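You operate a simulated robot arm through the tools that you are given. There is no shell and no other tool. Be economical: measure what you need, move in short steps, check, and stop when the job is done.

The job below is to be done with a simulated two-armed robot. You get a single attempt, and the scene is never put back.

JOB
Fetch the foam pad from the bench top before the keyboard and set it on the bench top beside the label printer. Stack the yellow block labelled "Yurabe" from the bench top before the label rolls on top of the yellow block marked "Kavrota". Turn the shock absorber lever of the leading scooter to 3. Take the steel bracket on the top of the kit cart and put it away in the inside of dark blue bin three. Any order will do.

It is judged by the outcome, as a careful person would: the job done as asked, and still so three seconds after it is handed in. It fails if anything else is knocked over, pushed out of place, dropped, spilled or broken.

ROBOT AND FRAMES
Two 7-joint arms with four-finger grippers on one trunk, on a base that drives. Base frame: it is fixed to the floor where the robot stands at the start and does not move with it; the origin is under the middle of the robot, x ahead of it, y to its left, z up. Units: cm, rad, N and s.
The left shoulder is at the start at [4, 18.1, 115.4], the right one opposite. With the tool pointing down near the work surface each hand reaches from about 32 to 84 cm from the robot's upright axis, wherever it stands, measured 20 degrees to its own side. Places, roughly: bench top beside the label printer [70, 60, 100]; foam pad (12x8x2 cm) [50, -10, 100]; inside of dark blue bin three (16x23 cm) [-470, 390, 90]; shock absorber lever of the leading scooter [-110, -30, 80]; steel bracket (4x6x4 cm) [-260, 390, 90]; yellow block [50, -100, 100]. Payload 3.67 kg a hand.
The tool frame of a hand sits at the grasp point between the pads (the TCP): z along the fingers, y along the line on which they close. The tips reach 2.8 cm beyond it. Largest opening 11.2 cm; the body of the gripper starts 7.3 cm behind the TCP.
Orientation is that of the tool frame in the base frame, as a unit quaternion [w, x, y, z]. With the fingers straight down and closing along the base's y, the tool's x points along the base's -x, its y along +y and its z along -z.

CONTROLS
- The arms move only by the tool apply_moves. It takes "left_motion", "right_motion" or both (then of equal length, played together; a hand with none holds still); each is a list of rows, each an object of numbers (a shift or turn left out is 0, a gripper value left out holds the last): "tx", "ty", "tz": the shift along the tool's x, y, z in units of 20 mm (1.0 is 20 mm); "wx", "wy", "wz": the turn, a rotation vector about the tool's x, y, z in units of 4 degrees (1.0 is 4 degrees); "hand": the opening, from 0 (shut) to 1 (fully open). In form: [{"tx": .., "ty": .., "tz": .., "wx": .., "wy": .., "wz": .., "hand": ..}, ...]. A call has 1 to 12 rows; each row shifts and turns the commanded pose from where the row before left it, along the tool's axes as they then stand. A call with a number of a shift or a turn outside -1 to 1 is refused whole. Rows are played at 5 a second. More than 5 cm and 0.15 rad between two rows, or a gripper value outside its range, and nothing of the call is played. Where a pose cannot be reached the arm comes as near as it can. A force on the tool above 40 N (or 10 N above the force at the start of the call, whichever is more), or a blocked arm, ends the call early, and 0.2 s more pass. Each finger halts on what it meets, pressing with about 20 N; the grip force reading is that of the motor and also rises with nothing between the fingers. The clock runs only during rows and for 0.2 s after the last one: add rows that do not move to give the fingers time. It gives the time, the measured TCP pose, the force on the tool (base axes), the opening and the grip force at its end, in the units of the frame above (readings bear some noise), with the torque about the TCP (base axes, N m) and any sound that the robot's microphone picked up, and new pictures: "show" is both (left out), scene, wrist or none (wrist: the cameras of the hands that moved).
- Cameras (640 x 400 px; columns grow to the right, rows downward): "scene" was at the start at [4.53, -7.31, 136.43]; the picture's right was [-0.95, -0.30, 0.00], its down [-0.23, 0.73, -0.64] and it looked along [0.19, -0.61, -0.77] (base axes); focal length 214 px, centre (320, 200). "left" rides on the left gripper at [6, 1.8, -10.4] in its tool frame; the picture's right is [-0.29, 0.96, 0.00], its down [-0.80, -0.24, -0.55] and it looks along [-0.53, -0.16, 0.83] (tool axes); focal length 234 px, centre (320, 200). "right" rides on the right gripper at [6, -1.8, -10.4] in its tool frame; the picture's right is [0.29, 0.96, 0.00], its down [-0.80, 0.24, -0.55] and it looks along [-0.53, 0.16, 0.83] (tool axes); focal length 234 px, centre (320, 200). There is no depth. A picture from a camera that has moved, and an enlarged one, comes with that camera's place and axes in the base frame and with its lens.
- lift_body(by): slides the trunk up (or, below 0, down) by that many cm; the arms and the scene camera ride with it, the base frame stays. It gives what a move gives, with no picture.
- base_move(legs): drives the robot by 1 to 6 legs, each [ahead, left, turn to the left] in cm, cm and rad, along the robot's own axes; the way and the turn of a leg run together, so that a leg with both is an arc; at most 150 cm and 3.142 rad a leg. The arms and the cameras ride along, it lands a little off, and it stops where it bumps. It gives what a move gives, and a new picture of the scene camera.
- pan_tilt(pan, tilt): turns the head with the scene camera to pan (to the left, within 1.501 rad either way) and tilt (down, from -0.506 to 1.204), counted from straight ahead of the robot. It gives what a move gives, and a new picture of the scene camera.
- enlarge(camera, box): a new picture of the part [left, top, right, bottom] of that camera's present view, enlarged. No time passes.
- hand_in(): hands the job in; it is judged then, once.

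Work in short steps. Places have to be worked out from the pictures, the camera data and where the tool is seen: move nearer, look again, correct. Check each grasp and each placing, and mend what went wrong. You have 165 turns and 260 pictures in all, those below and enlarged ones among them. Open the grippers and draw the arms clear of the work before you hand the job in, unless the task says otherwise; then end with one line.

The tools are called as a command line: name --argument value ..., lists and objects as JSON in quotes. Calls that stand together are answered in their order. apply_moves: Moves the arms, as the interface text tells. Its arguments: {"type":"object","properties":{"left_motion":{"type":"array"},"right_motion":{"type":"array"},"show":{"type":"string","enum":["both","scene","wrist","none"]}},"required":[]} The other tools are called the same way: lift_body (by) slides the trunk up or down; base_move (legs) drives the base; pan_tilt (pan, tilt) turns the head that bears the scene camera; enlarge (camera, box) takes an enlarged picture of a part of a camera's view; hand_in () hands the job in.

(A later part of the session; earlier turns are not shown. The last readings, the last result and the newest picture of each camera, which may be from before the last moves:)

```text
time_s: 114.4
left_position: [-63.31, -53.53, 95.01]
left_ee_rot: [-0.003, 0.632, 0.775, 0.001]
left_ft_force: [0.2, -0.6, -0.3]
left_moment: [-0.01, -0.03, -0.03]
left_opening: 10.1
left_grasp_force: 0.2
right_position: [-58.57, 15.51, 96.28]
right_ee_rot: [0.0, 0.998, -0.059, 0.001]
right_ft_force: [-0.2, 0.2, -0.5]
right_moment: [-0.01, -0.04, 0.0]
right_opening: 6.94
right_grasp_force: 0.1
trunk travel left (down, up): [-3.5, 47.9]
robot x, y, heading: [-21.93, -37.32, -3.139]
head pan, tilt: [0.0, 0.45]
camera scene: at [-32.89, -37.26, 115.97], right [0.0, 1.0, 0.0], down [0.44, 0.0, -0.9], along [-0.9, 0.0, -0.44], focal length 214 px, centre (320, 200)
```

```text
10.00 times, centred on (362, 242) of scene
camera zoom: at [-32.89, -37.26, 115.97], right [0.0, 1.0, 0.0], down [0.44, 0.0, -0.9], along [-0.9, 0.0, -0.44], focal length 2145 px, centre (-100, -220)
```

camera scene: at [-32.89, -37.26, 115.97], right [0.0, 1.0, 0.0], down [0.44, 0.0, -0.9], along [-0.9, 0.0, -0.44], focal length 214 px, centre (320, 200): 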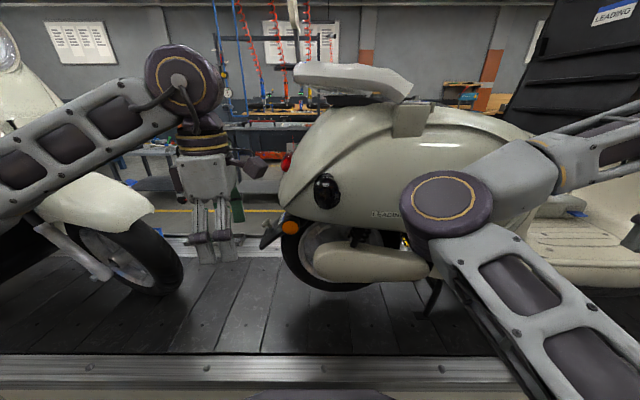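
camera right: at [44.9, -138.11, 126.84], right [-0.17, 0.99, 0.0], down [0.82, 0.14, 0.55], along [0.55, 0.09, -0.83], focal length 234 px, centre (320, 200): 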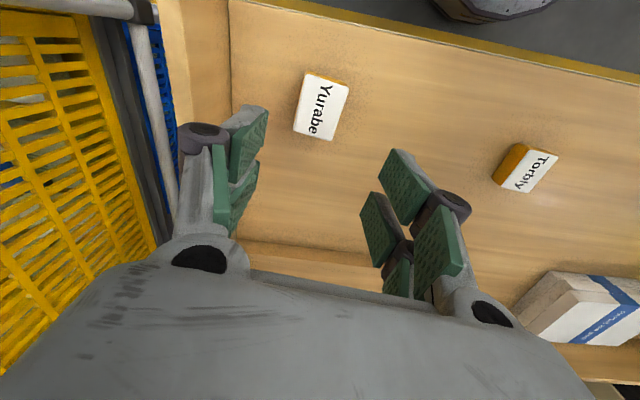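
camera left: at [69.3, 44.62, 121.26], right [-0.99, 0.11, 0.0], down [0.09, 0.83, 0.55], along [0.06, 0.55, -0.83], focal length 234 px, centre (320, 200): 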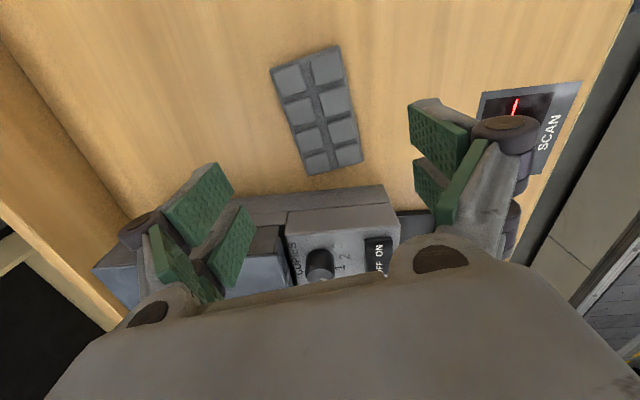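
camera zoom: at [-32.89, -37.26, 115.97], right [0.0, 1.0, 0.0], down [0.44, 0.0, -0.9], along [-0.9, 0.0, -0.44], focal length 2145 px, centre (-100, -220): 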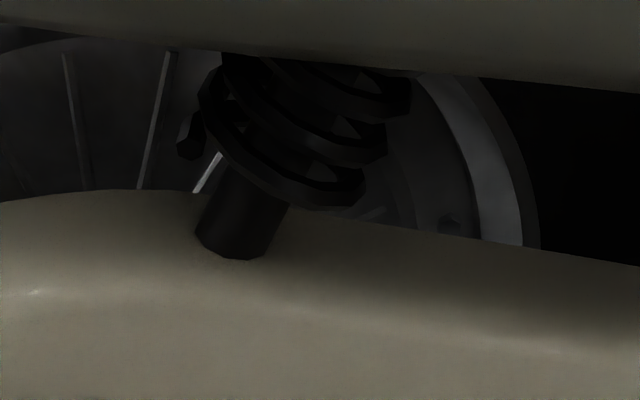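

That is only the shock's rod. There is a light knob on a stem by a small plate at the rear fender, and another small nub near the spring. I zoom in on both.

enlarge --camera "scene" --box '[252, 210, 316, 250]'

enlarge --camera "scene" --box '[380, 80, 460, 130]'

```text
10.00 times, centred on (284, 230) of scene
camera zoom: at [-32.89, -37.26, 115.97], right [0.0, 1.0, 0.0], down [0.44, 0.0, -0.9], along [-0.9, 0.0, -0.44], focal length 2145 px, centre (680, -100)
```

zoom: 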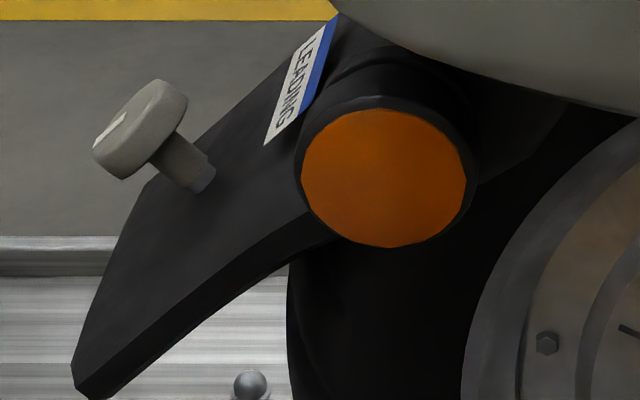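

```text
8.00 times, centred on (420, 105) of scene
camera zoom: at [-32.89, -37.26, 115.97], right [0.0, 1.0, 0.0], down [0.44, 0.0, -0.9], along [-0.9, 0.0, -0.44], focal length 1716 px, centre (-480, 960)
```

zoom: 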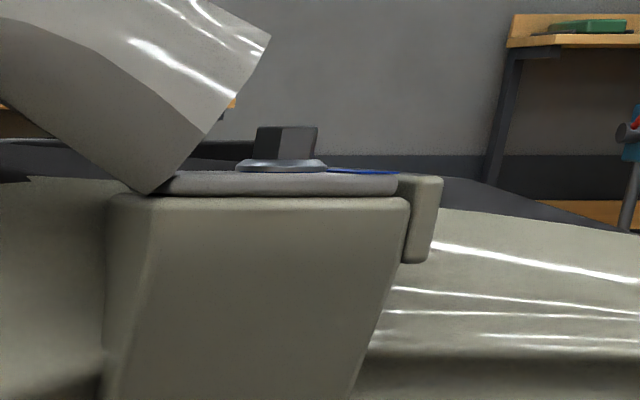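

The knob on the rear mudguard and the knob on the box under the rack are both candidates. I raise the trunk to look down on them.

lift_body --by 45

pan_tilt --pan 0.0 --tilt 0.8

enlarge --camera "scene" --box '[240, 110, 440, 235]'

```text
refused: 45 is not a number from -40 to 40
```

```text
time_s: 115.2
left_position: [-63.41, -53.57, 94.9]
left_ee_rot: [-0.003, 0.631, 0.776, 0.001]
left_ft_force: [-0.5, -0.3, -0.5]
left_moment: [-0.01, -0.01, 0.02]
left_opening: 10.09
left_grasp_force: 0.0
right_position: [-58.52, 15.48, 96.25]
right_ee_rot: [0.0, 0.998, -0.06, 0.0]
right_ft_force: [0.0, -0.3, -0.6]
right_moment: [0.0, 0.03, 0.0]
right_opening: 6.93
right_grasp_force: 0.1
trunk travel left (down, up): [-3.5, 47.9]
robot x, y, heading: [-21.84, -37.54, -3.135]
head pan, tilt: [0.0, 0.799]
camera scene: at [-31.76, -37.26, 112.94], right [0.0, 1.0, 0.0], down [0.72, 0.0, -0.7], along [-0.7, 0.0, -0.72], focal length 214 px, centre (320, 200)
```

scene: 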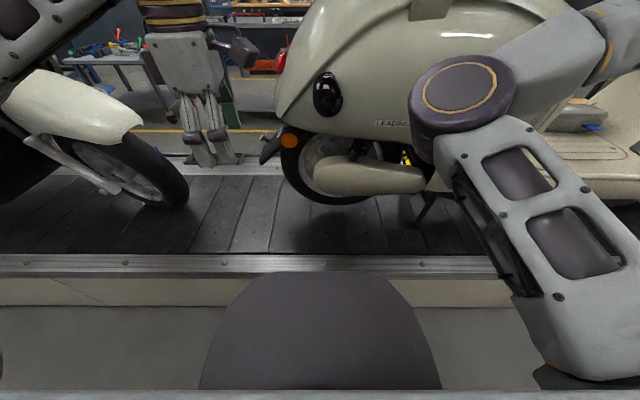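

```text
3.20 times, centred on (340, 172) of scene
camera zoom: at [-31.76, -37.26, 112.94], right [0.0, 1.0, 0.0], down [0.72, 0.0, -0.7], along [-0.7, 0.0, -0.72], focal length 686 px, centre (256, 288)
```

zoom: 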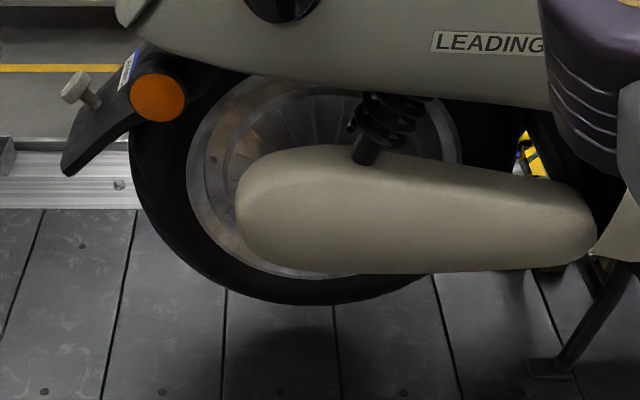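

Something yellow and black shows behind the robot's elbow near the swing arm. I back off and shift right so the elbow clears that spot.

base_move --legs '[[-14, 0, 0], [0, -25, 0]]'

pan_tilt --pan 0.15 --tilt 0.5

enlarge --camera "scene" --box '[260, 150, 420, 250]'

```text
time_s: 118.0
left_position: [-49.51, -28.87, 94.92]
left_ee_rot: [-0.002, 0.632, 0.775, 0.001]
left_ft_force: [0.0, 0.8, -0.3]
left_moment: [-0.09, 0.02, -0.02]
left_opening: 10.1
left_grasp_force: 0.0
right_position: [-44.44, 40.16, 96.33]
right_ee_rot: [0.0, 0.998, -0.062, 0.001]
right_ft_force: [0.0, 1.2, 0.5]
right_moment: [-0.05, 0.01, -0.03]
right_opening: 6.94
right_grasp_force: 0.0
trunk travel left (down, up): [-3.5, 47.9]
robot x, y, heading: [-7.32, -12.76, -3.14]
head pan, tilt: [0.0, 0.799]
camera scene: at [-17.82, -12.67, 112.93], right [0.0, 1.0, 0.0], down [0.72, 0.0, -0.7], along [-0.7, 0.0, -0.72], focal length 214 px, centre (320, 200)
```

scene: 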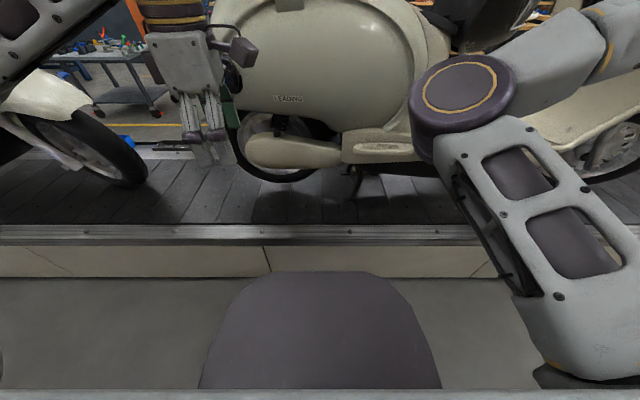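

```text
time_s: 118.8
left_position: [-49.49, -29.02, 94.92]
left_ee_rot: [-0.002, 0.633, 0.775, 0.001]
left_ft_force: [0.7, -0.1, 0.4]
left_moment: [0.0, 0.0, 0.0]
left_opening: 10.1
left_grasp_force: 0.0
right_position: [-44.46, 40.05, 96.41]
right_ee_rot: [0.0, 0.998, -0.061, 0.0]
right_ft_force: [-0.5, 0.6, -0.1]
right_moment: [0.02, 0.01, -0.01]
right_opening: 6.94
right_grasp_force: 0.1
trunk travel left (down, up): [-3.5, 47.9]
robot x, y, heading: [-7.89, -12.59, -3.139]
head pan, tilt: [0.15, 0.499]
camera scene: at [-18.74, -14.13, 115.52], right [-0.15, 0.99, 0.0], down [0.47, 0.07, -0.88], along [-0.87, -0.13, -0.48], focal length 214 px, centre (320, 200)
```

scene: 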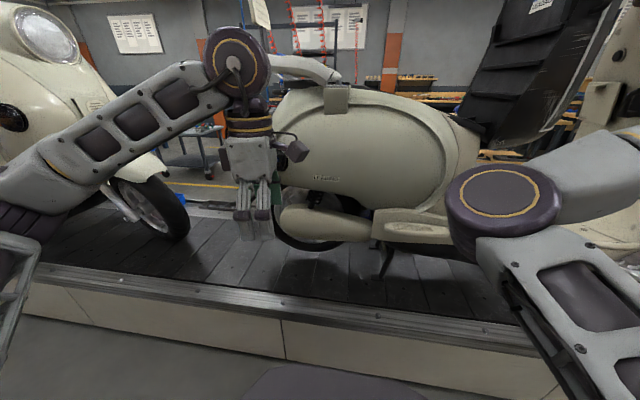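

```text
4.00 times, centred on (340, 200) of scene
camera zoom: at [-18.74, -14.13, 115.52], right [-0.15, 0.99, 0.0], down [0.47, 0.07, -0.88], along [-0.87, -0.13, -0.48], focal length 858 px, centre (240, 200)
```

zoom: 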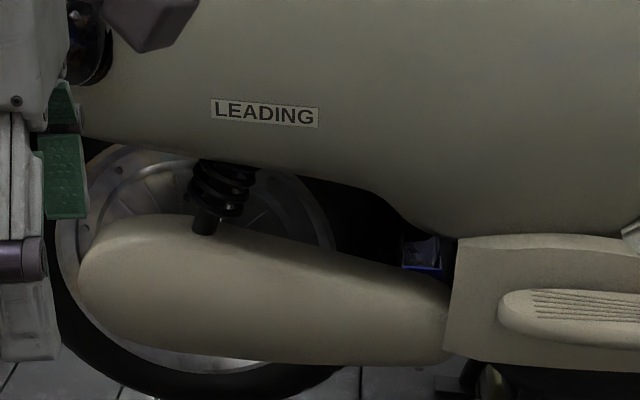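

The near side shows no lever. Before going round, I raise the trunk and check the knob on top of the rack box.

lift_body --by 40

pan_tilt --pan 0.15 --tilt 0.7

enlarge --camera "scene" --box '[230, 60, 430, 185]'

```text
time_s: 122.6
left_position: [-49.55, -28.89, 135.15]
left_ee_rot: [-0.003, 0.633, 0.774, 0.0]
left_ft_force: [0.5, 0.8, 0.2]
left_moment: [-0.02, -0.01, -0.02]
left_opening: 10.07
left_grasp_force: 0.1
right_position: [-44.45, 40.09, 136.3]
right_ee_rot: [0.001, 0.998, -0.061, -0.001]
right_ft_force: [-0.2, 0.2, 0.2]
right_moment: [0.03, 0.0, -0.01]
right_opening: 6.93
right_grasp_force: 0.1
trunk travel left (down, up): [-43.5, 7.9]
robot x, y, heading: [-8.2, -13.13, -3.139]
head pan, tilt: [0.15, 0.499]
```

```text
time_s: 123.4
left_position: [-49.54, -29.07, 135.14]
left_ee_rot: [-0.003, 0.632, 0.775, 0.001]
left_ft_force: [0.1, -0.5, 0.0]
left_moment: [0.0, 0.0, 0.0]
left_opening: 10.06
left_grasp_force: 0.1
right_position: [-44.41, 39.94, 136.5]
right_ee_rot: [0.0, 0.998, -0.061, 0.001]
right_ft_force: [-0.3, 0.0, -0.9]
right_moment: [-0.01, 0.02, 0.05]
right_opening: 6.92
right_grasp_force: 0.0
trunk travel left (down, up): [-43.5, 7.9]
robot x, y, heading: [-8.05, -12.95, -3.143]
head pan, tilt: [0.15, 0.7]
camera scene: at [-18.17, -14.05, 153.84], right [-0.15, 0.99, 0.0], down [0.64, 0.1, -0.77], along [-0.76, -0.12, -0.64], focal length 214 px, centre (320, 200)
```

scene: 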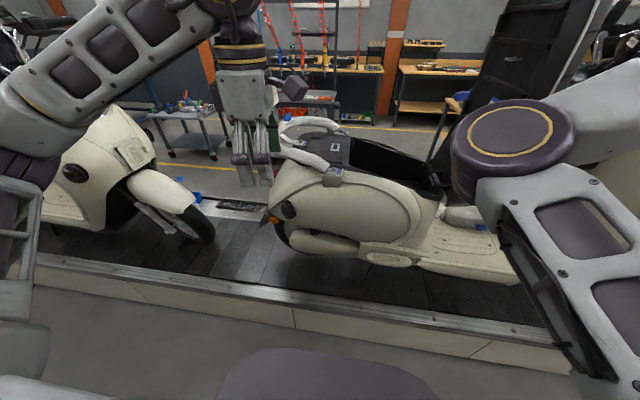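

```text
3.20 times, centred on (330, 122) of scene
camera zoom: at [-18.17, -14.05, 153.84], right [-0.15, 0.99, 0.0], down [0.64, 0.1, -0.77], along [-0.76, -0.12, -0.64], focal length 686 px, centre (288, 448)
```

zoom: 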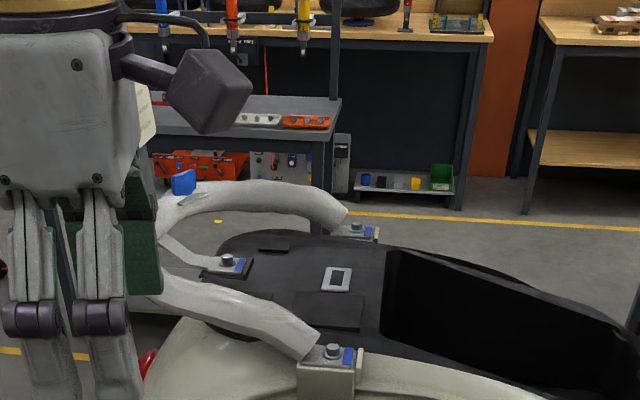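

Those are only rack clamps with bolts. The lever is probably on the far side of the scooter, so I travel along the aisle toward +y, where the cart and the bins also are.

base_move --legs '[[-6, 0, 0], [0, -140, 0]]'

pan_tilt --pan -0.9 --tilt 0.45

```text
time_s: 131.3
left_position: [-44.37, 113.57, 135.06]
left_ee_rot: [-0.002, 0.63, 0.777, 0.0]
left_ft_force: [-0.3, -0.1, -0.6]
left_moment: [0.0, 0.01, 0.0]
left_opening: 10.09
left_grasp_force: 0.1
right_position: [-39.86, 182.83, 136.42]
right_ee_rot: [0.0, 0.998, -0.058, -0.001]
right_ft_force: [1.0, 0.8, -0.2]
right_moment: [-0.02, -0.02, 0.01]
right_opening: 6.92
right_grasp_force: 0.0
trunk travel left (down, up): [-43.5, 7.9]
robot x, y, heading: [-2.89, 130.25, -3.132]
head pan, tilt: [0.15, 0.7]
camera scene: at [-13.15, 128.84, 153.84], right [-0.16, 0.99, 0.0], down [0.64, 0.1, -0.76], along [-0.76, -0.12, -0.64], focal length 214 px, centre (320, 200)
```

scene: 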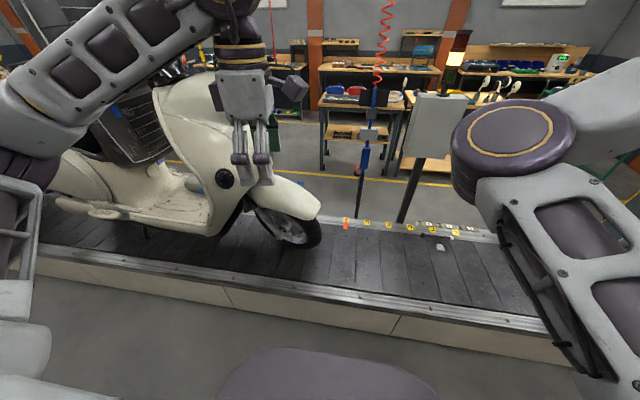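

```text
time_s: 132.6
left_position: [-44.47, 113.59, 135.01]
left_ee_rot: [-0.002, 0.629, 0.777, 0.001]
left_ft_force: [0.9, 1.3, -1.5]
left_moment: [0.04, -0.02, -0.02]
left_opening: 10.07
left_grasp_force: 0.1
right_position: [-39.74, 182.82, 136.29]
right_ee_rot: [0.0, 0.998, -0.058, 0.0]
right_ft_force: [-0.3, 0.8, 0.1]
right_moment: [0.0, 0.03, 0.0]
right_opening: 6.96
right_grasp_force: 0.0
trunk travel left (down, up): [-43.5, 7.9]
robot x, y, heading: [-2.89, 130.17, -3.136]
head pan, tilt: [-0.901, 0.45]
camera scene: at [-10.55, 137.38, 156.05], right [0.78, 0.63, 0.0], down [0.27, -0.34, -0.9], along [-0.57, 0.7, -0.44], focal length 214 px, centre (320, 200)
```

scene: 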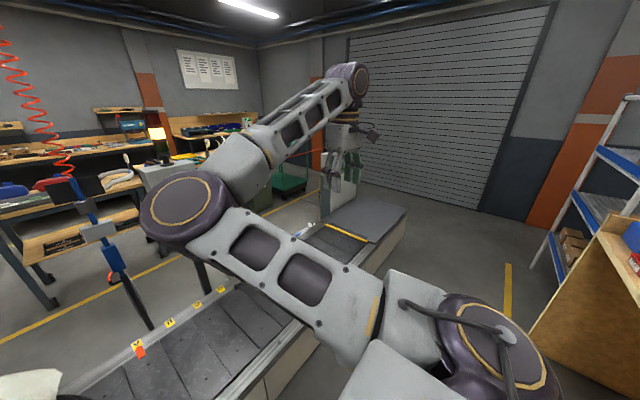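

The platform ends near y 380 with open floor beyond. I go on along the aisle.

base_move --legs '[[0, -130, 0]]'

pan_tilt --pan -0.5 --tilt 0.45

```text
time_s: 139.3
left_position: [-47.63, 241.3, 135.01]
left_ee_rot: [-0.003, 0.611, 0.791, 0.0]
left_ft_force: [-0.1, 0.3, 0.3]
left_moment: [0.0, 0.01, 0.03]
left_opening: 10.09
left_grasp_force: 0.1
right_position: [-46.33, 310.5, 136.43]
right_ee_rot: [0.0, 0.999, -0.035, 0.0]
right_ft_force: [-0.2, 0.2, 0.5]
right_moment: [-0.03, 0.01, 0.0]
right_opening: 6.94
right_grasp_force: 0.0
trunk travel left (down, up): [-43.5, 7.9]
robot x, y, heading: [-7.25, 259.92, -3.086]
head pan, tilt: [-0.901, 0.45]
camera scene: at [-15.01, 266.41, 156.06], right [0.75, 0.66, 0.0], down [0.29, -0.33, -0.9], along [-0.6, 0.67, -0.44], focal length 214 px, centre (320, 200)
```

scene: 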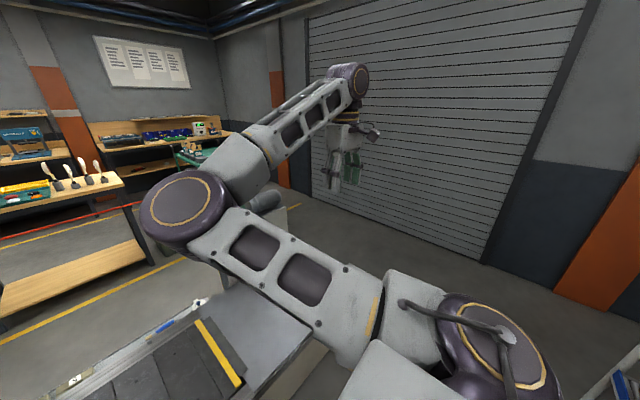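

```text
time_s: 140.1
left_position: [-47.86, 241.31, 135.05]
left_ee_rot: [-0.002, 0.612, 0.791, 0.001]
left_ft_force: [-0.6, 0.7, 0.3]
left_moment: [-0.01, 0.0, 0.05]
left_opening: 10.09
left_grasp_force: 0.1
right_position: [-46.34, 310.5, 136.38]
right_ee_rot: [0.0, 0.999, -0.035, 0.0]
right_ft_force: [-0.2, -0.6, 0.6]
right_moment: [0.02, 0.03, -0.02]
right_opening: 6.92
right_grasp_force: 0.1
trunk travel left (down, up): [-43.5, 7.9]
robot x, y, heading: [-7.11, 259.66, -3.087]
head pan, tilt: [-0.499, 0.45]
camera scene: at [-17.21, 263.55, 156.06], right [0.43, 0.9, 0.0], down [0.39, -0.19, -0.9], along [-0.81, 0.39, -0.44], focal length 214 px, centre (320, 200)
```

scene: 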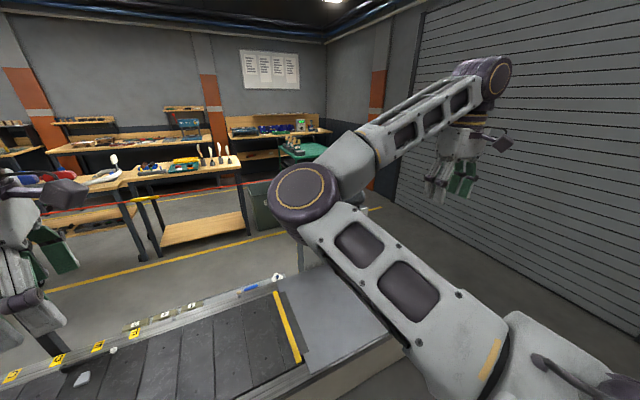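

The passage between the platform end (about y 350) and the roller door (about y 500) is clear, and the green-topped cart stands near (-280, 370). I drive into the passage.

base_move --legs '[[0, -145, -0.055], [60, 0, 0]]'

pan_tilt --pan 0.0 --tilt 0.45

```text
time_s: 150.8
left_position: [-111.17, 396.66, 135.12]
left_ee_rot: [-0.002, 0.653, 0.758, 0.001]
left_ft_force: [0.5, -0.7, -0.1]
left_moment: [0.01, 0.02, -0.03]
left_opening: 10.08
left_grasp_force: 0.0
right_position: [-102.44, 465.32, 136.43]
right_ee_rot: [0.0, 0.996, -0.088, -0.001]
right_ft_force: [-0.1, -0.2, -0.7]
right_moment: [0.01, 0.02, -0.04]
right_opening: 6.94
right_grasp_force: 0.1
trunk travel left (down, up): [-43.5, 7.9]
robot x, y, heading: [-68.65, 410.72, 3.094]
head pan, tilt: [-0.499, 0.45]
camera scene: at [-78.44, 415.66, 156.06], right [0.52, 0.85, 0.0], down [0.37, -0.23, -0.9], along [-0.77, 0.47, -0.43], focal length 214 px, centre (320, 200)
```

scene: 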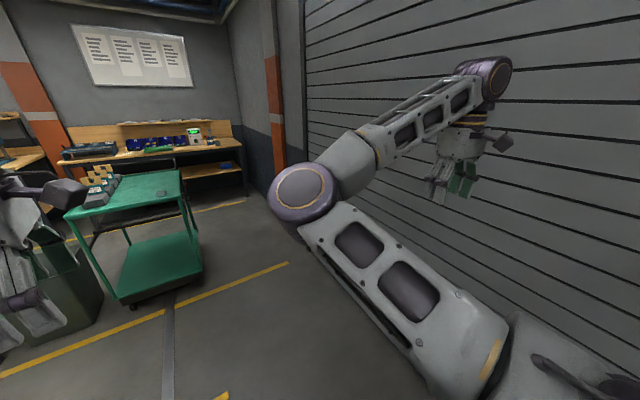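

```text
time_s: 151.8
left_position: [-111.23, 396.7, 135.05]
left_ee_rot: [-0.003, 0.652, 0.758, 0.002]
left_ft_force: [1.0, 0.1, 0.8]
left_moment: [-0.04, 0.01, 0.0]
left_opening: 10.07
left_grasp_force: 0.0
right_position: [-102.64, 465.39, 136.41]
right_ee_rot: [0.0, 0.996, -0.087, 0.0]
right_ft_force: [-0.3, 0.2, -0.7]
right_moment: [-0.01, -0.03, 0.02]
right_opening: 6.97
right_grasp_force: 0.1
trunk travel left (down, up): [-43.5, 7.9]
robot x, y, heading: [-69.29, 410.32, 3.094]
head pan, tilt: [0.0, 0.45]
camera scene: at [-79.87, 411.34, 156.06], right [0.05, 1.0, 0.0], down [0.43, -0.02, -0.9], along [-0.9, 0.05, -0.44], focal length 214 px, centre (320, 200)
```

scene: 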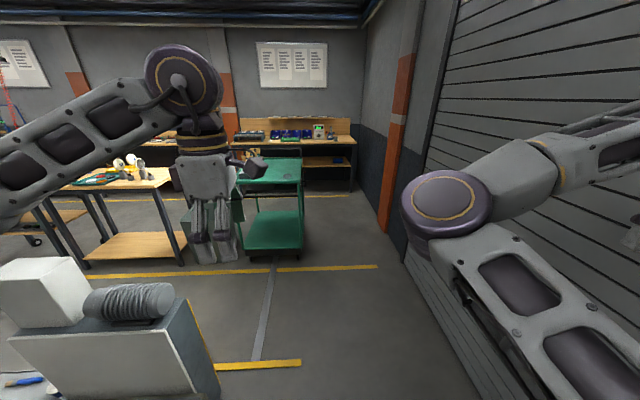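

The bracket shows on the cart's top near (-272, 390). I drive ahead to stand before the cart with the bracket in front of the left hand.

base_move --legs '[[0, 5, 0.045], [125, 0, 0]]'

pan_tilt --pan 0.2 --tilt 0.75

```text
time_s: 156.5
left_position: [-178.68, 386.2, 135.08]
left_ee_rot: [-0.006, 0.57, 0.821, 0.001]
left_ft_force: [1.9, -0.3, -0.4]
left_moment: [-0.02, 0.09, 0.02]
left_opening: 10.11
left_grasp_force: 0.1
right_position: [-184.25, 455.21, 136.75]
right_ee_rot: [-0.003, 1.0, 0.017, -0.004]
right_ft_force: [0.7, -0.9, 0.9]
right_moment: [0.04, 0.06, 0.02]
right_opening: 6.93
right_grasp_force: 0.0
trunk travel left (down, up): [-43.5, 7.9]
robot x, y, heading: [-140.5, 409.14, -2.981]
head pan, tilt: [0.0, 0.45]
stopped in leg 2: the robot was blocked; the commanded pose is now the measured one
camera scene: at [-150.93, 407.39, 156.1], right [-0.15, 0.99, 0.0], down [0.43, 0.07, -0.9], along [-0.89, -0.14, -0.43], focal length 214 px, centre (320, 200)
```

scene: 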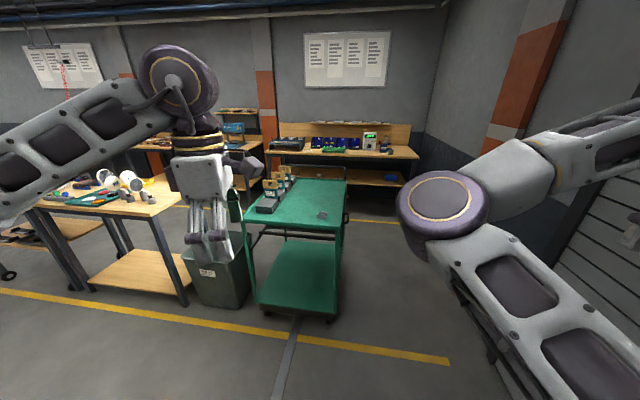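

```text
time_s: 157.3
left_position: [-179.16, 385.79, 134.99]
left_ee_rot: [-0.003, 0.57, 0.822, 0.003]
left_ft_force: [0.1, -0.2, 0.4]
left_moment: [0.01, 0.02, 0.01]
left_opening: 10.11
left_grasp_force: 0.0
right_position: [-184.9, 454.9, 136.76]
right_ee_rot: [-0.002, 1.0, 0.016, 0.0]
right_ft_force: [-0.3, 0.0, 0.7]
right_moment: [0.07, -0.02, 0.03]
right_opening: 6.95
right_grasp_force: 0.1
trunk travel left (down, up): [-43.5, 7.9]
robot x, y, heading: [-140.4, 408.97, -2.99]
head pan, tilt: [0.201, 0.75]
camera scene: at [-150.17, 405.62, 153.42], right [-0.35, 0.94, 0.0], down [0.64, 0.24, -0.73], along [-0.69, -0.25, -0.68], focal length 214 px, centre (320, 200)
```

scene: 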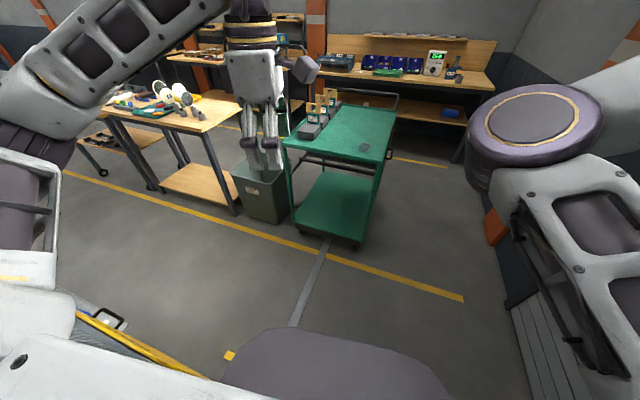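

The robot was blocked by something low on its left, likely the control box at the platform's end. I look at it before moving away.

pan_tilt --pan 0.9 --tilt 0.9

```text
time_s: 158.4
left_position: [-178.96, 386.1, 135.02]
left_ee_rot: [-0.004, 0.57, 0.821, 0.002]
left_ft_force: [0.5, -1.2, -0.1]
left_moment: [0.04, 0.0, 0.02]
left_opening: 10.07
left_grasp_force: 0.1
right_position: [-184.61, 455.03, 136.73]
right_ee_rot: [-0.003, 1.0, 0.017, -0.001]
right_ft_force: [0.3, 0.0, -0.8]
right_moment: [-0.01, 0.04, 0.0]
right_opening: 6.94
right_grasp_force: 0.0
trunk travel left (down, up): [-43.5, 7.9]
robot x, y, heading: [-140.45, 408.99, -2.99]
head pan, tilt: [0.901, 0.901]
camera scene: at [-146.07, 402.14, 152.23], right [-0.87, 0.49, 0.0], down [0.39, 0.68, -0.62], along [-0.31, -0.54, -0.78], focal length 214 px, centre (320, 200)
```

scene: 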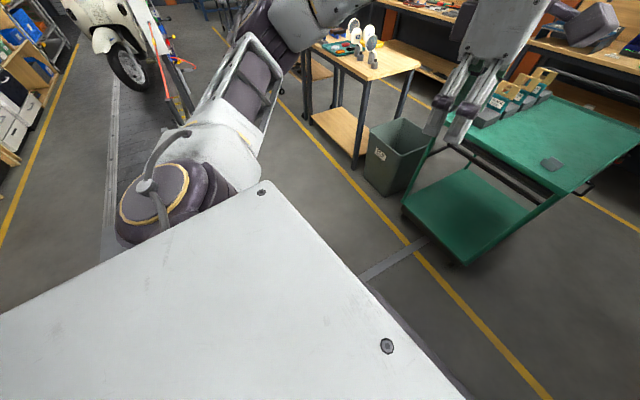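

My own body hides it. I slide right away from it, straighten, and move on ahead.

base_move --legs '[[0, -13, 0], [0, 0, -0.15], [50, 0, 0]]'

pan_tilt --pan 1.45 --tilt 0.7

pan_tilt --pan 0.1 --tilt 0.7

```text
time_s: 161.1
left_position: [-179.29, 399.45, 134.95]
left_ee_rot: [-0.004, 0.569, 0.823, 0.002]
left_ft_force: [-0.3, -0.9, -0.3]
left_moment: [0.0, -0.06, -0.02]
left_opening: 10.09
left_grasp_force: 0.0
right_position: [-185.22, 468.44, 136.55]
right_ee_rot: [-0.002, 1.0, 0.018, -0.001]
right_ft_force: [0.7, -0.5, -0.4]
right_moment: [0.03, -0.01, 0.0]
right_opening: 6.92
right_grasp_force: 0.0
trunk travel left (down, up): [-43.5, 7.9]
robot x, y, heading: [-140.59, 422.64, -2.98]
head pan, tilt: [0.901, 0.901]
stopped in leg 3: the robot was blocked; the commanded pose is now the measured one
camera scene: at [-146.35, 415.58, 152.22], right [-0.87, 0.49, 0.0], down [0.38, 0.68, -0.62], along [-0.3, -0.54, -0.78], focal length 214 px, centre (320, 200)
```

scene: 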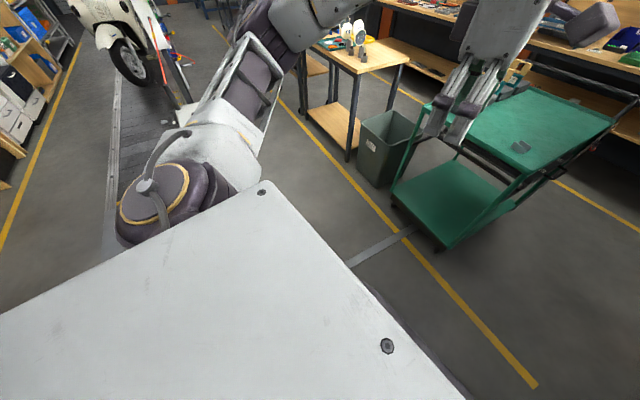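

```text
time_s: 162.1
left_position: [-179.14, 399.31, 134.97]
left_ee_rot: [-0.004, 0.569, 0.822, 0.002]
left_ft_force: [0.6, -0.1, 0.1]
left_moment: [0.01, 0.03, 0.01]
left_opening: 10.09
left_grasp_force: 0.0
right_position: [-185.12, 468.39, 136.57]
right_ee_rot: [-0.002, 1.0, 0.018, -0.002]
right_ft_force: [-0.1, -1.2, -0.4]
right_moment: [0.02, 0.02, 0.02]
right_opening: 6.97
right_grasp_force: 0.0
trunk travel left (down, up): [-43.5, 7.9]
robot x, y, heading: [-140.48, 421.98, -2.98]
head pan, tilt: [1.45, 0.7]
camera scene: at [-142.22, 413.65, 153.84], right [-1.0, -0.04, 0.0], down [-0.03, 0.64, -0.76], along [0.03, -0.76, -0.64], focal length 214 px, centre (320, 200)
```

scene: 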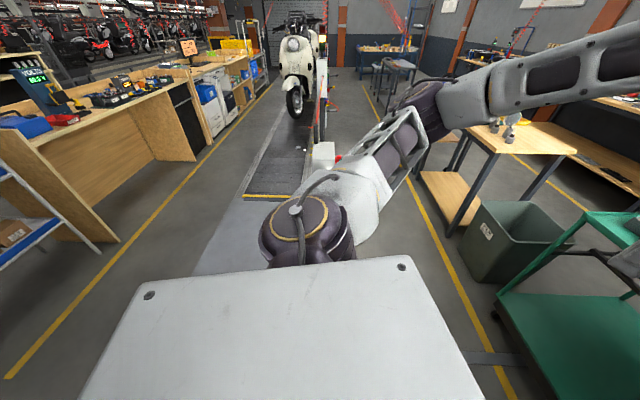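

```text
time_s: 163.6
left_position: [-179.14, 399.39, 134.96]
left_ee_rot: [-0.004, 0.568, 0.823, 0.002]
left_ft_force: [0.1, -0.8, -1.0]
left_moment: [-0.03, -0.01, 0.0]
left_opening: 10.08
left_grasp_force: 0.1
right_position: [-185.05, 468.25, 136.58]
right_ee_rot: [-0.002, 1.0, 0.019, -0.001]
right_ft_force: [0.1, -0.4, 0.5]
right_moment: [0.0, 0.0, 0.0]
right_opening: 6.96
right_grasp_force: 0.1
trunk travel left (down, up): [-43.5, 7.9]
robot x, y, heading: [-140.42, 422.53, -2.979]
head pan, tilt: [0.099, 0.7]
camera scene: at [-150.8, 419.91, 153.84], right [-0.26, 0.97, 0.0], down [0.62, 0.17, -0.76], along [-0.74, -0.2, -0.64], focal length 214 px, centre (320, 200)
```

scene: 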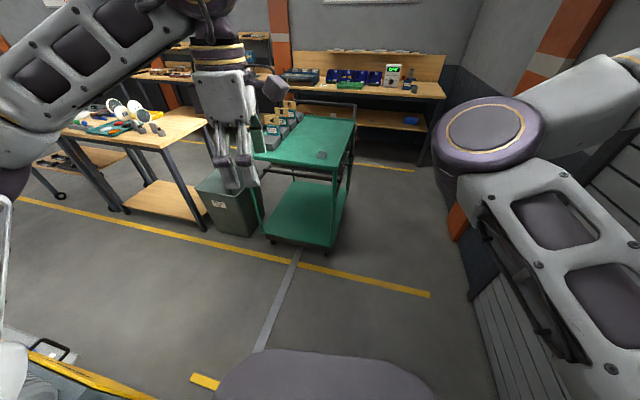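

The heading was pushed back, so something on the left front still holds the base. I look steeply down on that side.

pan_tilt --pan 0.5 --tilt 1.15

pan_tilt --pan -0.7 --tilt 0.9

```text
time_s: 164.5
left_position: [-179.15, 399.29, 135.06]
left_ee_rot: [-0.004, 0.568, 0.823, 0.002]
left_ft_force: [0.1, -0.8, 0.5]
left_moment: [-0.02, 0.0, -0.01]
left_opening: 10.07
left_grasp_force: 0.1
right_position: [-185.07, 468.36, 136.62]
right_ee_rot: [-0.001, 1.0, 0.019, -0.001]
right_ft_force: [0.0, -0.1, 0.4]
right_moment: [0.0, -0.04, -0.03]
right_opening: 6.95
right_grasp_force: 0.0
trunk travel left (down, up): [-43.5, 7.9]
robot x, y, heading: [-140.96, 422.2, -2.98]
head pan, tilt: [0.499, 1.15]
camera scene: at [-147.31, 418.46, 150.53], right [-0.61, 0.79, 0.0], down [0.72, 0.56, -0.41], along [-0.32, -0.25, -0.91], focal length 214 px, centre (320, 200)
```

scene: 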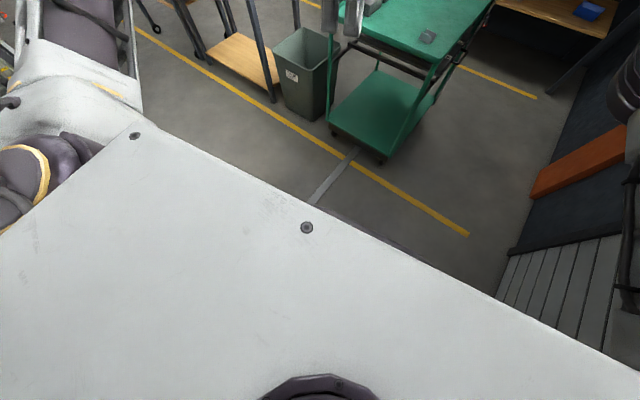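

```text
time_s: 165.9
left_position: [-179.22, 399.35, 135.03]
left_ee_rot: [-0.004, 0.569, 0.823, 0.002]
left_ft_force: [0.5, -0.6, 0.7]
left_moment: [0.0, -0.01, 0.02]
left_opening: 10.09
left_grasp_force: 0.1
right_position: [-185.13, 468.31, 136.64]
right_ee_rot: [-0.002, 1.0, 0.019, -0.001]
right_ft_force: [0.1, -0.5, 0.1]
right_moment: [0.0, 0.0, -0.03]
right_opening: 6.96
right_grasp_force: 0.1
trunk travel left (down, up): [-43.5, 7.9]
robot x, y, heading: [-140.58, 422.16, -2.978]
head pan, tilt: [-0.7, 0.901]
camera scene: at [-149.07, 425.98, 152.22], right [0.51, 0.86, 0.0], down [0.67, -0.4, -0.62], along [-0.53, 0.32, -0.78], focal length 214 px, centre (320, 200)
```

scene: 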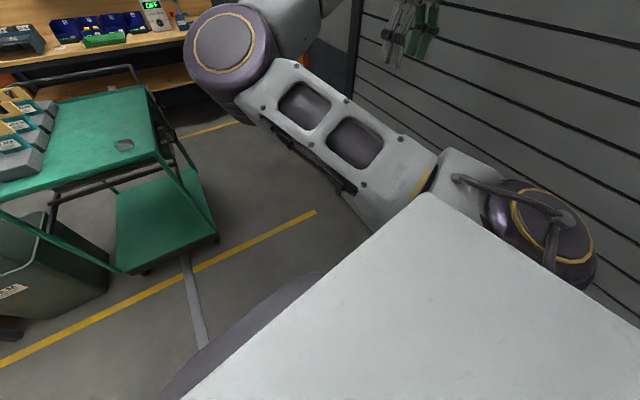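

Nothing shows beyond my own deck, so the obstacle must be the cabinet at the platform's end under the left arm. I back off, turn to face -y with the arms over free space, and will pass closer to the door; the cart's +y edge is at about y 403 with the bracket at about (-263, 390).

base_move --legs '[[-14, 0, 0], [0, -8, 0], [0, 0, 1.41]]'

pan_tilt --pan 0.0 --tilt 1.0

```text
time_s: 171.8
left_position: [-109.86, 391.47, 134.91]
left_ee_rot: [-0.004, -0.119, 0.993, -0.002]
left_ft_force: [-0.3, -0.6, -0.3]
left_moment: [-0.01, 0.01, -0.03]
left_opening: 10.05
left_grasp_force: 0.0
right_position: [-178.93, 394.06, 136.55]
right_ee_rot: [-0.001, 0.737, 0.676, -0.002]
right_ft_force: [-0.1, 0.4, 0.9]
right_moment: [-0.02, 0.03, 0.0]
right_opening: 6.93
right_grasp_force: 0.1
trunk travel left (down, up): [-43.5, 7.9]
robot x, y, heading: [-128.42, 432.73, -1.538]
head pan, tilt: [-0.7, 0.901]
camera scene: at [-132.45, 424.51, 152.22], right [-0.79, 0.61, 0.0], down [0.48, 0.62, -0.62], along [-0.38, -0.49, -0.78], focal length 214 px, centre (320, 200)
```

scene: 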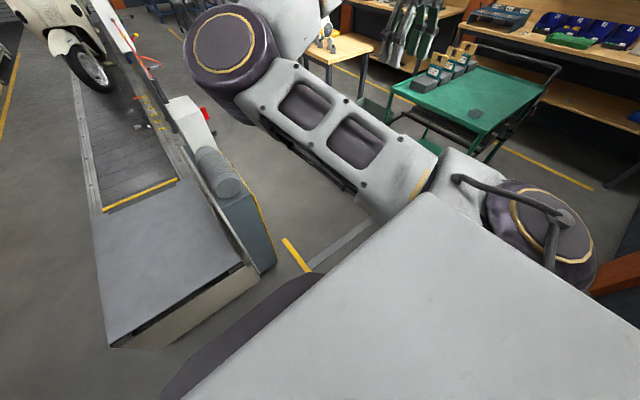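

```text
time_s: 172.9
left_position: [-109.87, 391.47, 135.02]
left_ee_rot: [-0.005, -0.119, 0.993, -0.001]
left_ft_force: [0.5, -0.1, 0.6]
left_moment: [-0.03, -0.01, 0.01]
left_opening: 10.09
left_grasp_force: 0.1
right_position: [-179.05, 394.05, 136.58]
right_ee_rot: [0.0, 0.737, 0.676, -0.001]
right_ft_force: [0.1, 0.6, 0.3]
right_moment: [-0.01, 0.01, -0.02]
right_opening: 6.92
right_grasp_force: 0.0
trunk travel left (down, up): [-43.5, 7.9]
robot x, y, heading: [-128.22, 432.05, -1.531]
head pan, tilt: [0.0, 1.0]
camera scene: at [-127.55, 423.5, 151.5], right [-1.0, -0.04, 0.0], down [-0.03, 0.84, -0.54], along [0.02, -0.54, -0.84], focal length 214 px, centre (320, 200)
```

scene: 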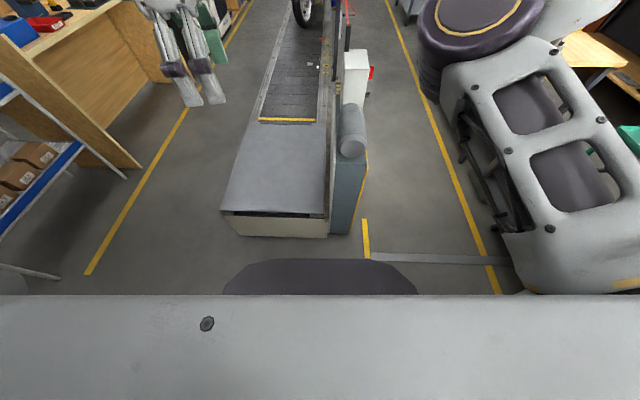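

Now the layout is clear: the platform's end cabinet is at about (-140, 355) and a flat strip runs from there toward the cart at y ≈ 372. I keep to y ≈ 442 and slide toward -x to stand off the cart's corner.

base_move --legs '[[-10, 0, -0.04], [0, -80, 0]]'

pan_tilt --pan -0.5 --tilt 0.9

apply_moves --right_motion '[{"hand": 0.9}, {}]' --show "wrist"

```text
time_s: 178.0
left_position: [-189.46, 400.0, 134.93]
left_ee_rot: [-0.005, -0.108, 0.994, 0.0]
left_ft_force: [-0.2, 0.9, -0.3]
left_moment: [0.01, 0.02, 0.02]
left_opening: 10.09
left_grasp_force: 0.0
right_position: [-258.72, 404.23, 136.65]
right_ee_rot: [-0.001, 0.744, 0.668, -0.003]
right_ft_force: [0.4, -0.1, 0.7]
right_moment: [-0.01, -0.03, -0.04]
right_opening: 6.95
right_grasp_force: 0.1
trunk travel left (down, up): [-43.5, 7.9]
robot x, y, heading: [-206.64, 441.83, -1.556]
head pan, tilt: [0.0, 1.0]
camera scene: at [-206.47, 432.53, 151.5], right [-1.0, -0.01, 0.0], down [-0.01, 0.84, -0.54], along [0.01, -0.54, -0.84], focal length 214 px, centre (320, 200)
```

scene: 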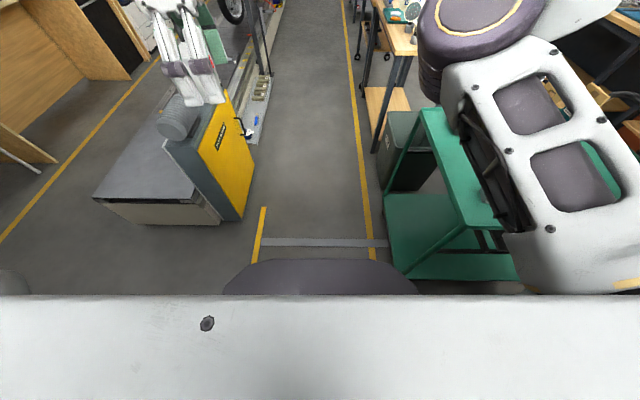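

```text
time_s: 178.9
left_position: [-189.66, 400.12, 135.05]
left_ee_rot: [-0.004, -0.108, 0.994, -0.001]
left_ft_force: [0.4, -1.1, -1.0]
left_moment: [0.02, 0.05, 0.0]
left_opening: 10.07
left_grasp_force: 0.0
right_position: [-258.69, 404.22, 136.64]
right_ee_rot: [0.0, 0.745, 0.667, -0.002]
right_ft_force: [-0.5, 0.5, 1.0]
right_moment: [0.02, -0.03, 0.01]
right_opening: 6.93
right_grasp_force: 0.0
trunk travel left (down, up): [-43.5, 7.9]
robot x, y, heading: [-206.9, 441.45, -1.556]
head pan, tilt: [-0.499, 0.901]
camera scene: at [-210.15, 432.82, 152.22], right [-0.89, 0.47, 0.0], down [0.36, 0.69, -0.62], along [-0.29, -0.55, -0.78], focal length 214 px, centre (320, 200)
```

scene: 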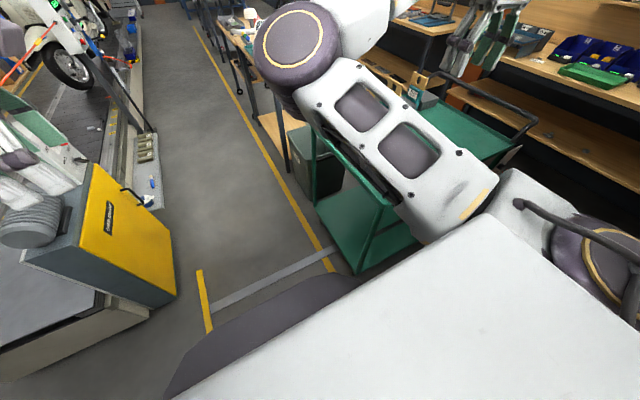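

```text
time_s: 179.5
left_position: [-189.56, 400.09, 135.01]
left_ee_rot: [-0.004, -0.108, 0.994, -0.001]
left_ft_force: [1.1, 0.0, -0.4]
left_moment: [0.02, 0.01, -0.03]
left_opening: 10.08
left_grasp_force: 0.0
right_position: [-258.66, 404.21, 136.68]
right_ee_rot: [-0.001, 0.745, 0.667, -0.001]
right_ft_force: [0.0, -0.3, -1.0]
right_moment: [0.02, -0.01, 0.01]
right_opening: 10.08
right_grasp_force: 0.0
trunk travel left (down, up): [-43.5, 7.9]
robot x, y, heading: [-206.75, 441.47, -1.557]
head pan, tilt: [-0.499, 0.901]
camera right: at [-259.63, 410.39, 147.02], right [0.98, 0.18, 0.0], down [0.15, -0.82, 0.56], along [0.1, -0.55, -0.83], focal length 234 px, centre (320, 200)
```

right: 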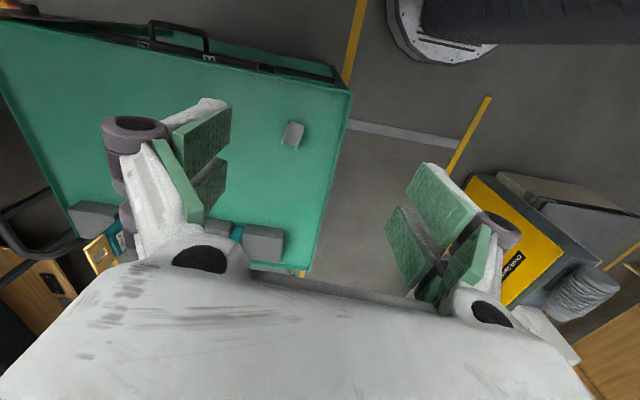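

The bracket is visible on the cart at about (-263, 391). I zoom in to see its shape and orientation.

enlarge --camera "right" --box '[260, 110, 324, 150]'

```text
10.00 times, centred on (292, 130) of right
camera zoom: at [-259.63, 410.39, 147.02], right [0.98, 0.18, 0.0], down [0.15, -0.82, 0.56], along [0.1, -0.55, -0.83], focal length 2342 px, centre (600, 900)
```

zoom: 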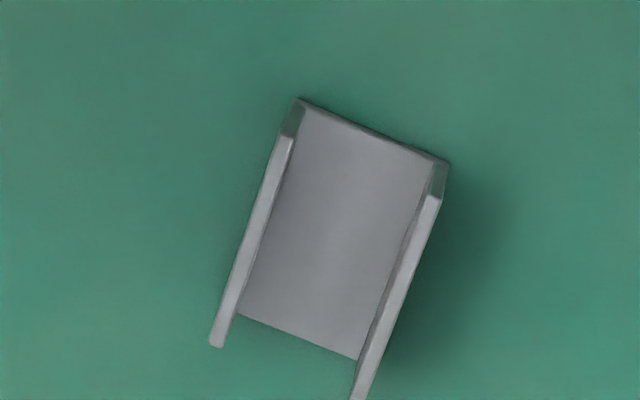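

It is a U-shaped bracket lying on its web with the two flanges up, and its width lies along about -13°. I turn the hand to match, move over it and descend to about z 110.

apply_moves --right_motion '[{"wz": 0.85}, {"wz": 0.85}, {"tx": -1, "ty": -0.1}, {"tx": -1, "ty": -0.1}, {"tx": -1, "ty": -0.1}, {"tx": -1, "ty": -0.1}, {"tx": -1, "ty": -0.08}, {"tx": -1}, {"tx": -0.9}, {"tz": 1}, {"tz": 1}, {"tz": 1}]' --show "none"

apply_moves --right_motion '[{"tz": 1}, {"tz": 1}, {"tz": 1}, {"tz": 1}, {"tz": 1}, {"tz": 1}, {"tz": 1}, {"tz": 1}, {"tz": 1}, {"tz": 1}, {}]' --show "wrist"

```text
time_s: 182.1
left_position: [-189.55, 400.1, 135.05]
left_ee_rot: [-0.005, -0.108, 0.994, -0.001]
left_ft_force: [1.1, 0.2, 0.5]
left_moment: [0.01, 0.01, 0.01]
left_opening: 10.06
left_grasp_force: 0.1
right_position: [-262.9, 390.98, 130.54]
right_ee_rot: [-0.001, 0.783, 0.622, -0.002]
right_ft_force: [0.0, 0.5, -0.1]
right_moment: [0.05, 0.0, 0.0]
right_opening: 10.06
right_grasp_force: 0.1
trunk travel left (down, up): [-43.5, 7.9]
robot x, y, heading: [-206.96, 441.68, -1.561]
head pan, tilt: [-0.499, 0.901]
```

```text
time_s: 184.5
left_position: [-189.69, 399.99, 135.0]
left_ee_rot: [-0.004, -0.109, 0.994, -0.002]
left_ft_force: [-0.3, -0.7, 0.4]
left_moment: [0.01, -0.02, 0.01]
left_opening: 10.06
left_grasp_force: 0.1
right_position: [-262.9, 390.87, 110.61]
right_ee_rot: [0.001, 0.783, 0.623, -0.003]
right_ft_force: [0.2, 0.0, -0.5]
right_moment: [-0.04, 0.0, 0.02]
right_opening: 10.1
right_grasp_force: 0.0
trunk travel left (down, up): [-43.5, 7.9]
robot x, y, heading: [-206.73, 441.56, -1.557]
head pan, tilt: [-0.499, 0.901]
camera right: at [-262.98, 397.11, 120.95], right [1.0, 0.07, 0.0], down [0.06, -0.83, 0.56], along [0.03, -0.55, -0.83], focal length 234 px, centre (320, 200)
```

right: 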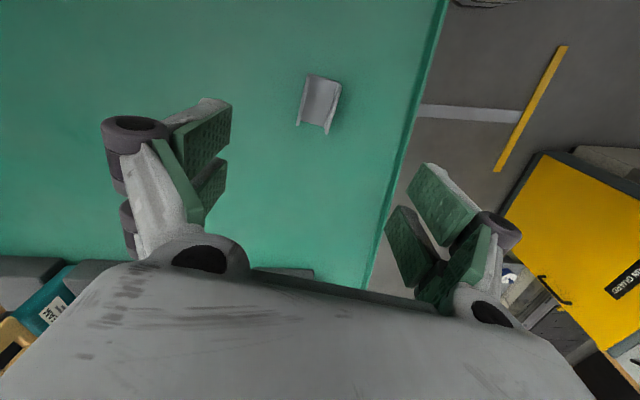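

The bracket is under the hand. I nudge +0.5 cm in y, narrow the opening and descend to about z 101.

apply_moves --right_motion '[{"tx": 0.25, "hand": 0.65}, {"tz": 1}, {"tz": 1}, {"tz": 1}, {"tz": 1}, {"tz": 0.7}, {}]' --show "wrist"

```text
time_s: 186.1
left_position: [-189.59, 399.98, 135.06]
left_ee_rot: [-0.004, -0.108, 0.994, -0.001]
left_ft_force: [0.1, 0.7, -1.3]
left_moment: [-0.01, 0.0, -0.04]
left_opening: 10.1
left_grasp_force: 0.1
right_position: [-262.74, 391.56, 101.2]
right_ee_rot: [0.0, 0.782, 0.623, -0.003]
right_ft_force: [-0.2, 0.4, -0.3]
right_moment: [0.02, 0.0, 0.01]
right_opening: 7.28
right_grasp_force: 0.0
trunk travel left (down, up): [-43.5, 7.9]
robot x, y, heading: [-206.79, 441.55, -1.559]
head pan, tilt: [-0.499, 0.901]
camera right: at [-262.96, 397.71, 111.72], right [1.0, 0.07, 0.0], down [0.06, -0.83, 0.56], along [0.03, -0.55, -0.83], focal length 234 px, centre (320, 200)
```

right: 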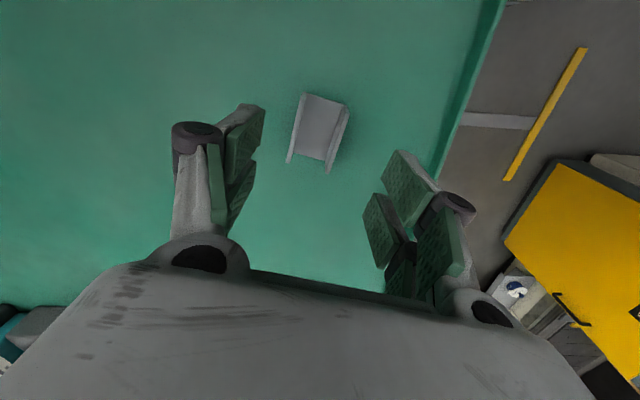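

The flange tops work out at z about 92 and the cart top at about 88. I descend further and look.

apply_moves --right_motion '[{"tx": -0.2}, {"tz": 1}, {"tz": 1}, {"tz": 0.8}, {}]' --show "wrist"

```text
time_s: 187.3
left_position: [-189.53, 400.08, 135.01]
left_ee_rot: [-0.004, -0.108, 0.994, -0.001]
left_ft_force: [0.2, -0.9, -0.1]
left_moment: [-0.03, -0.01, -0.01]
left_opening: 10.08
left_grasp_force: 0.1
right_position: [-262.91, 391.07, 95.83]
right_ee_rot: [-0.001, 0.782, 0.623, -0.003]
right_ft_force: [-0.7, -0.7, 0.3]
right_moment: [0.01, 0.01, 0.02]
right_opening: 7.27
right_grasp_force: 0.1
trunk travel left (down, up): [-43.5, 7.9]
robot x, y, heading: [-206.88, 441.56, -1.554]
head pan, tilt: [-0.499, 0.901]
camera right: at [-263.1, 397.27, 106.2], right [1.0, 0.07, 0.0], down [0.06, -0.83, 0.56], along [0.03, -0.55, -0.83], focal length 234 px, centre (320, 200)
```

right: 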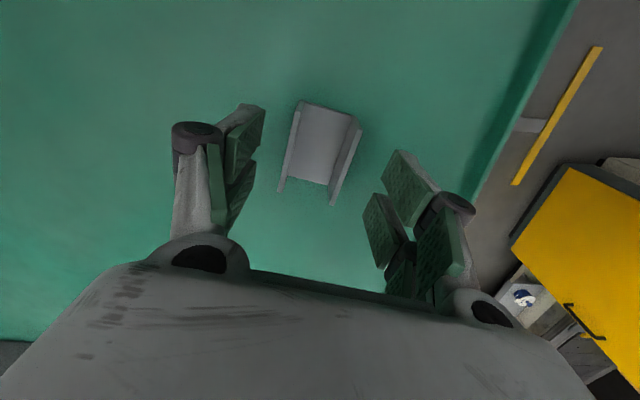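

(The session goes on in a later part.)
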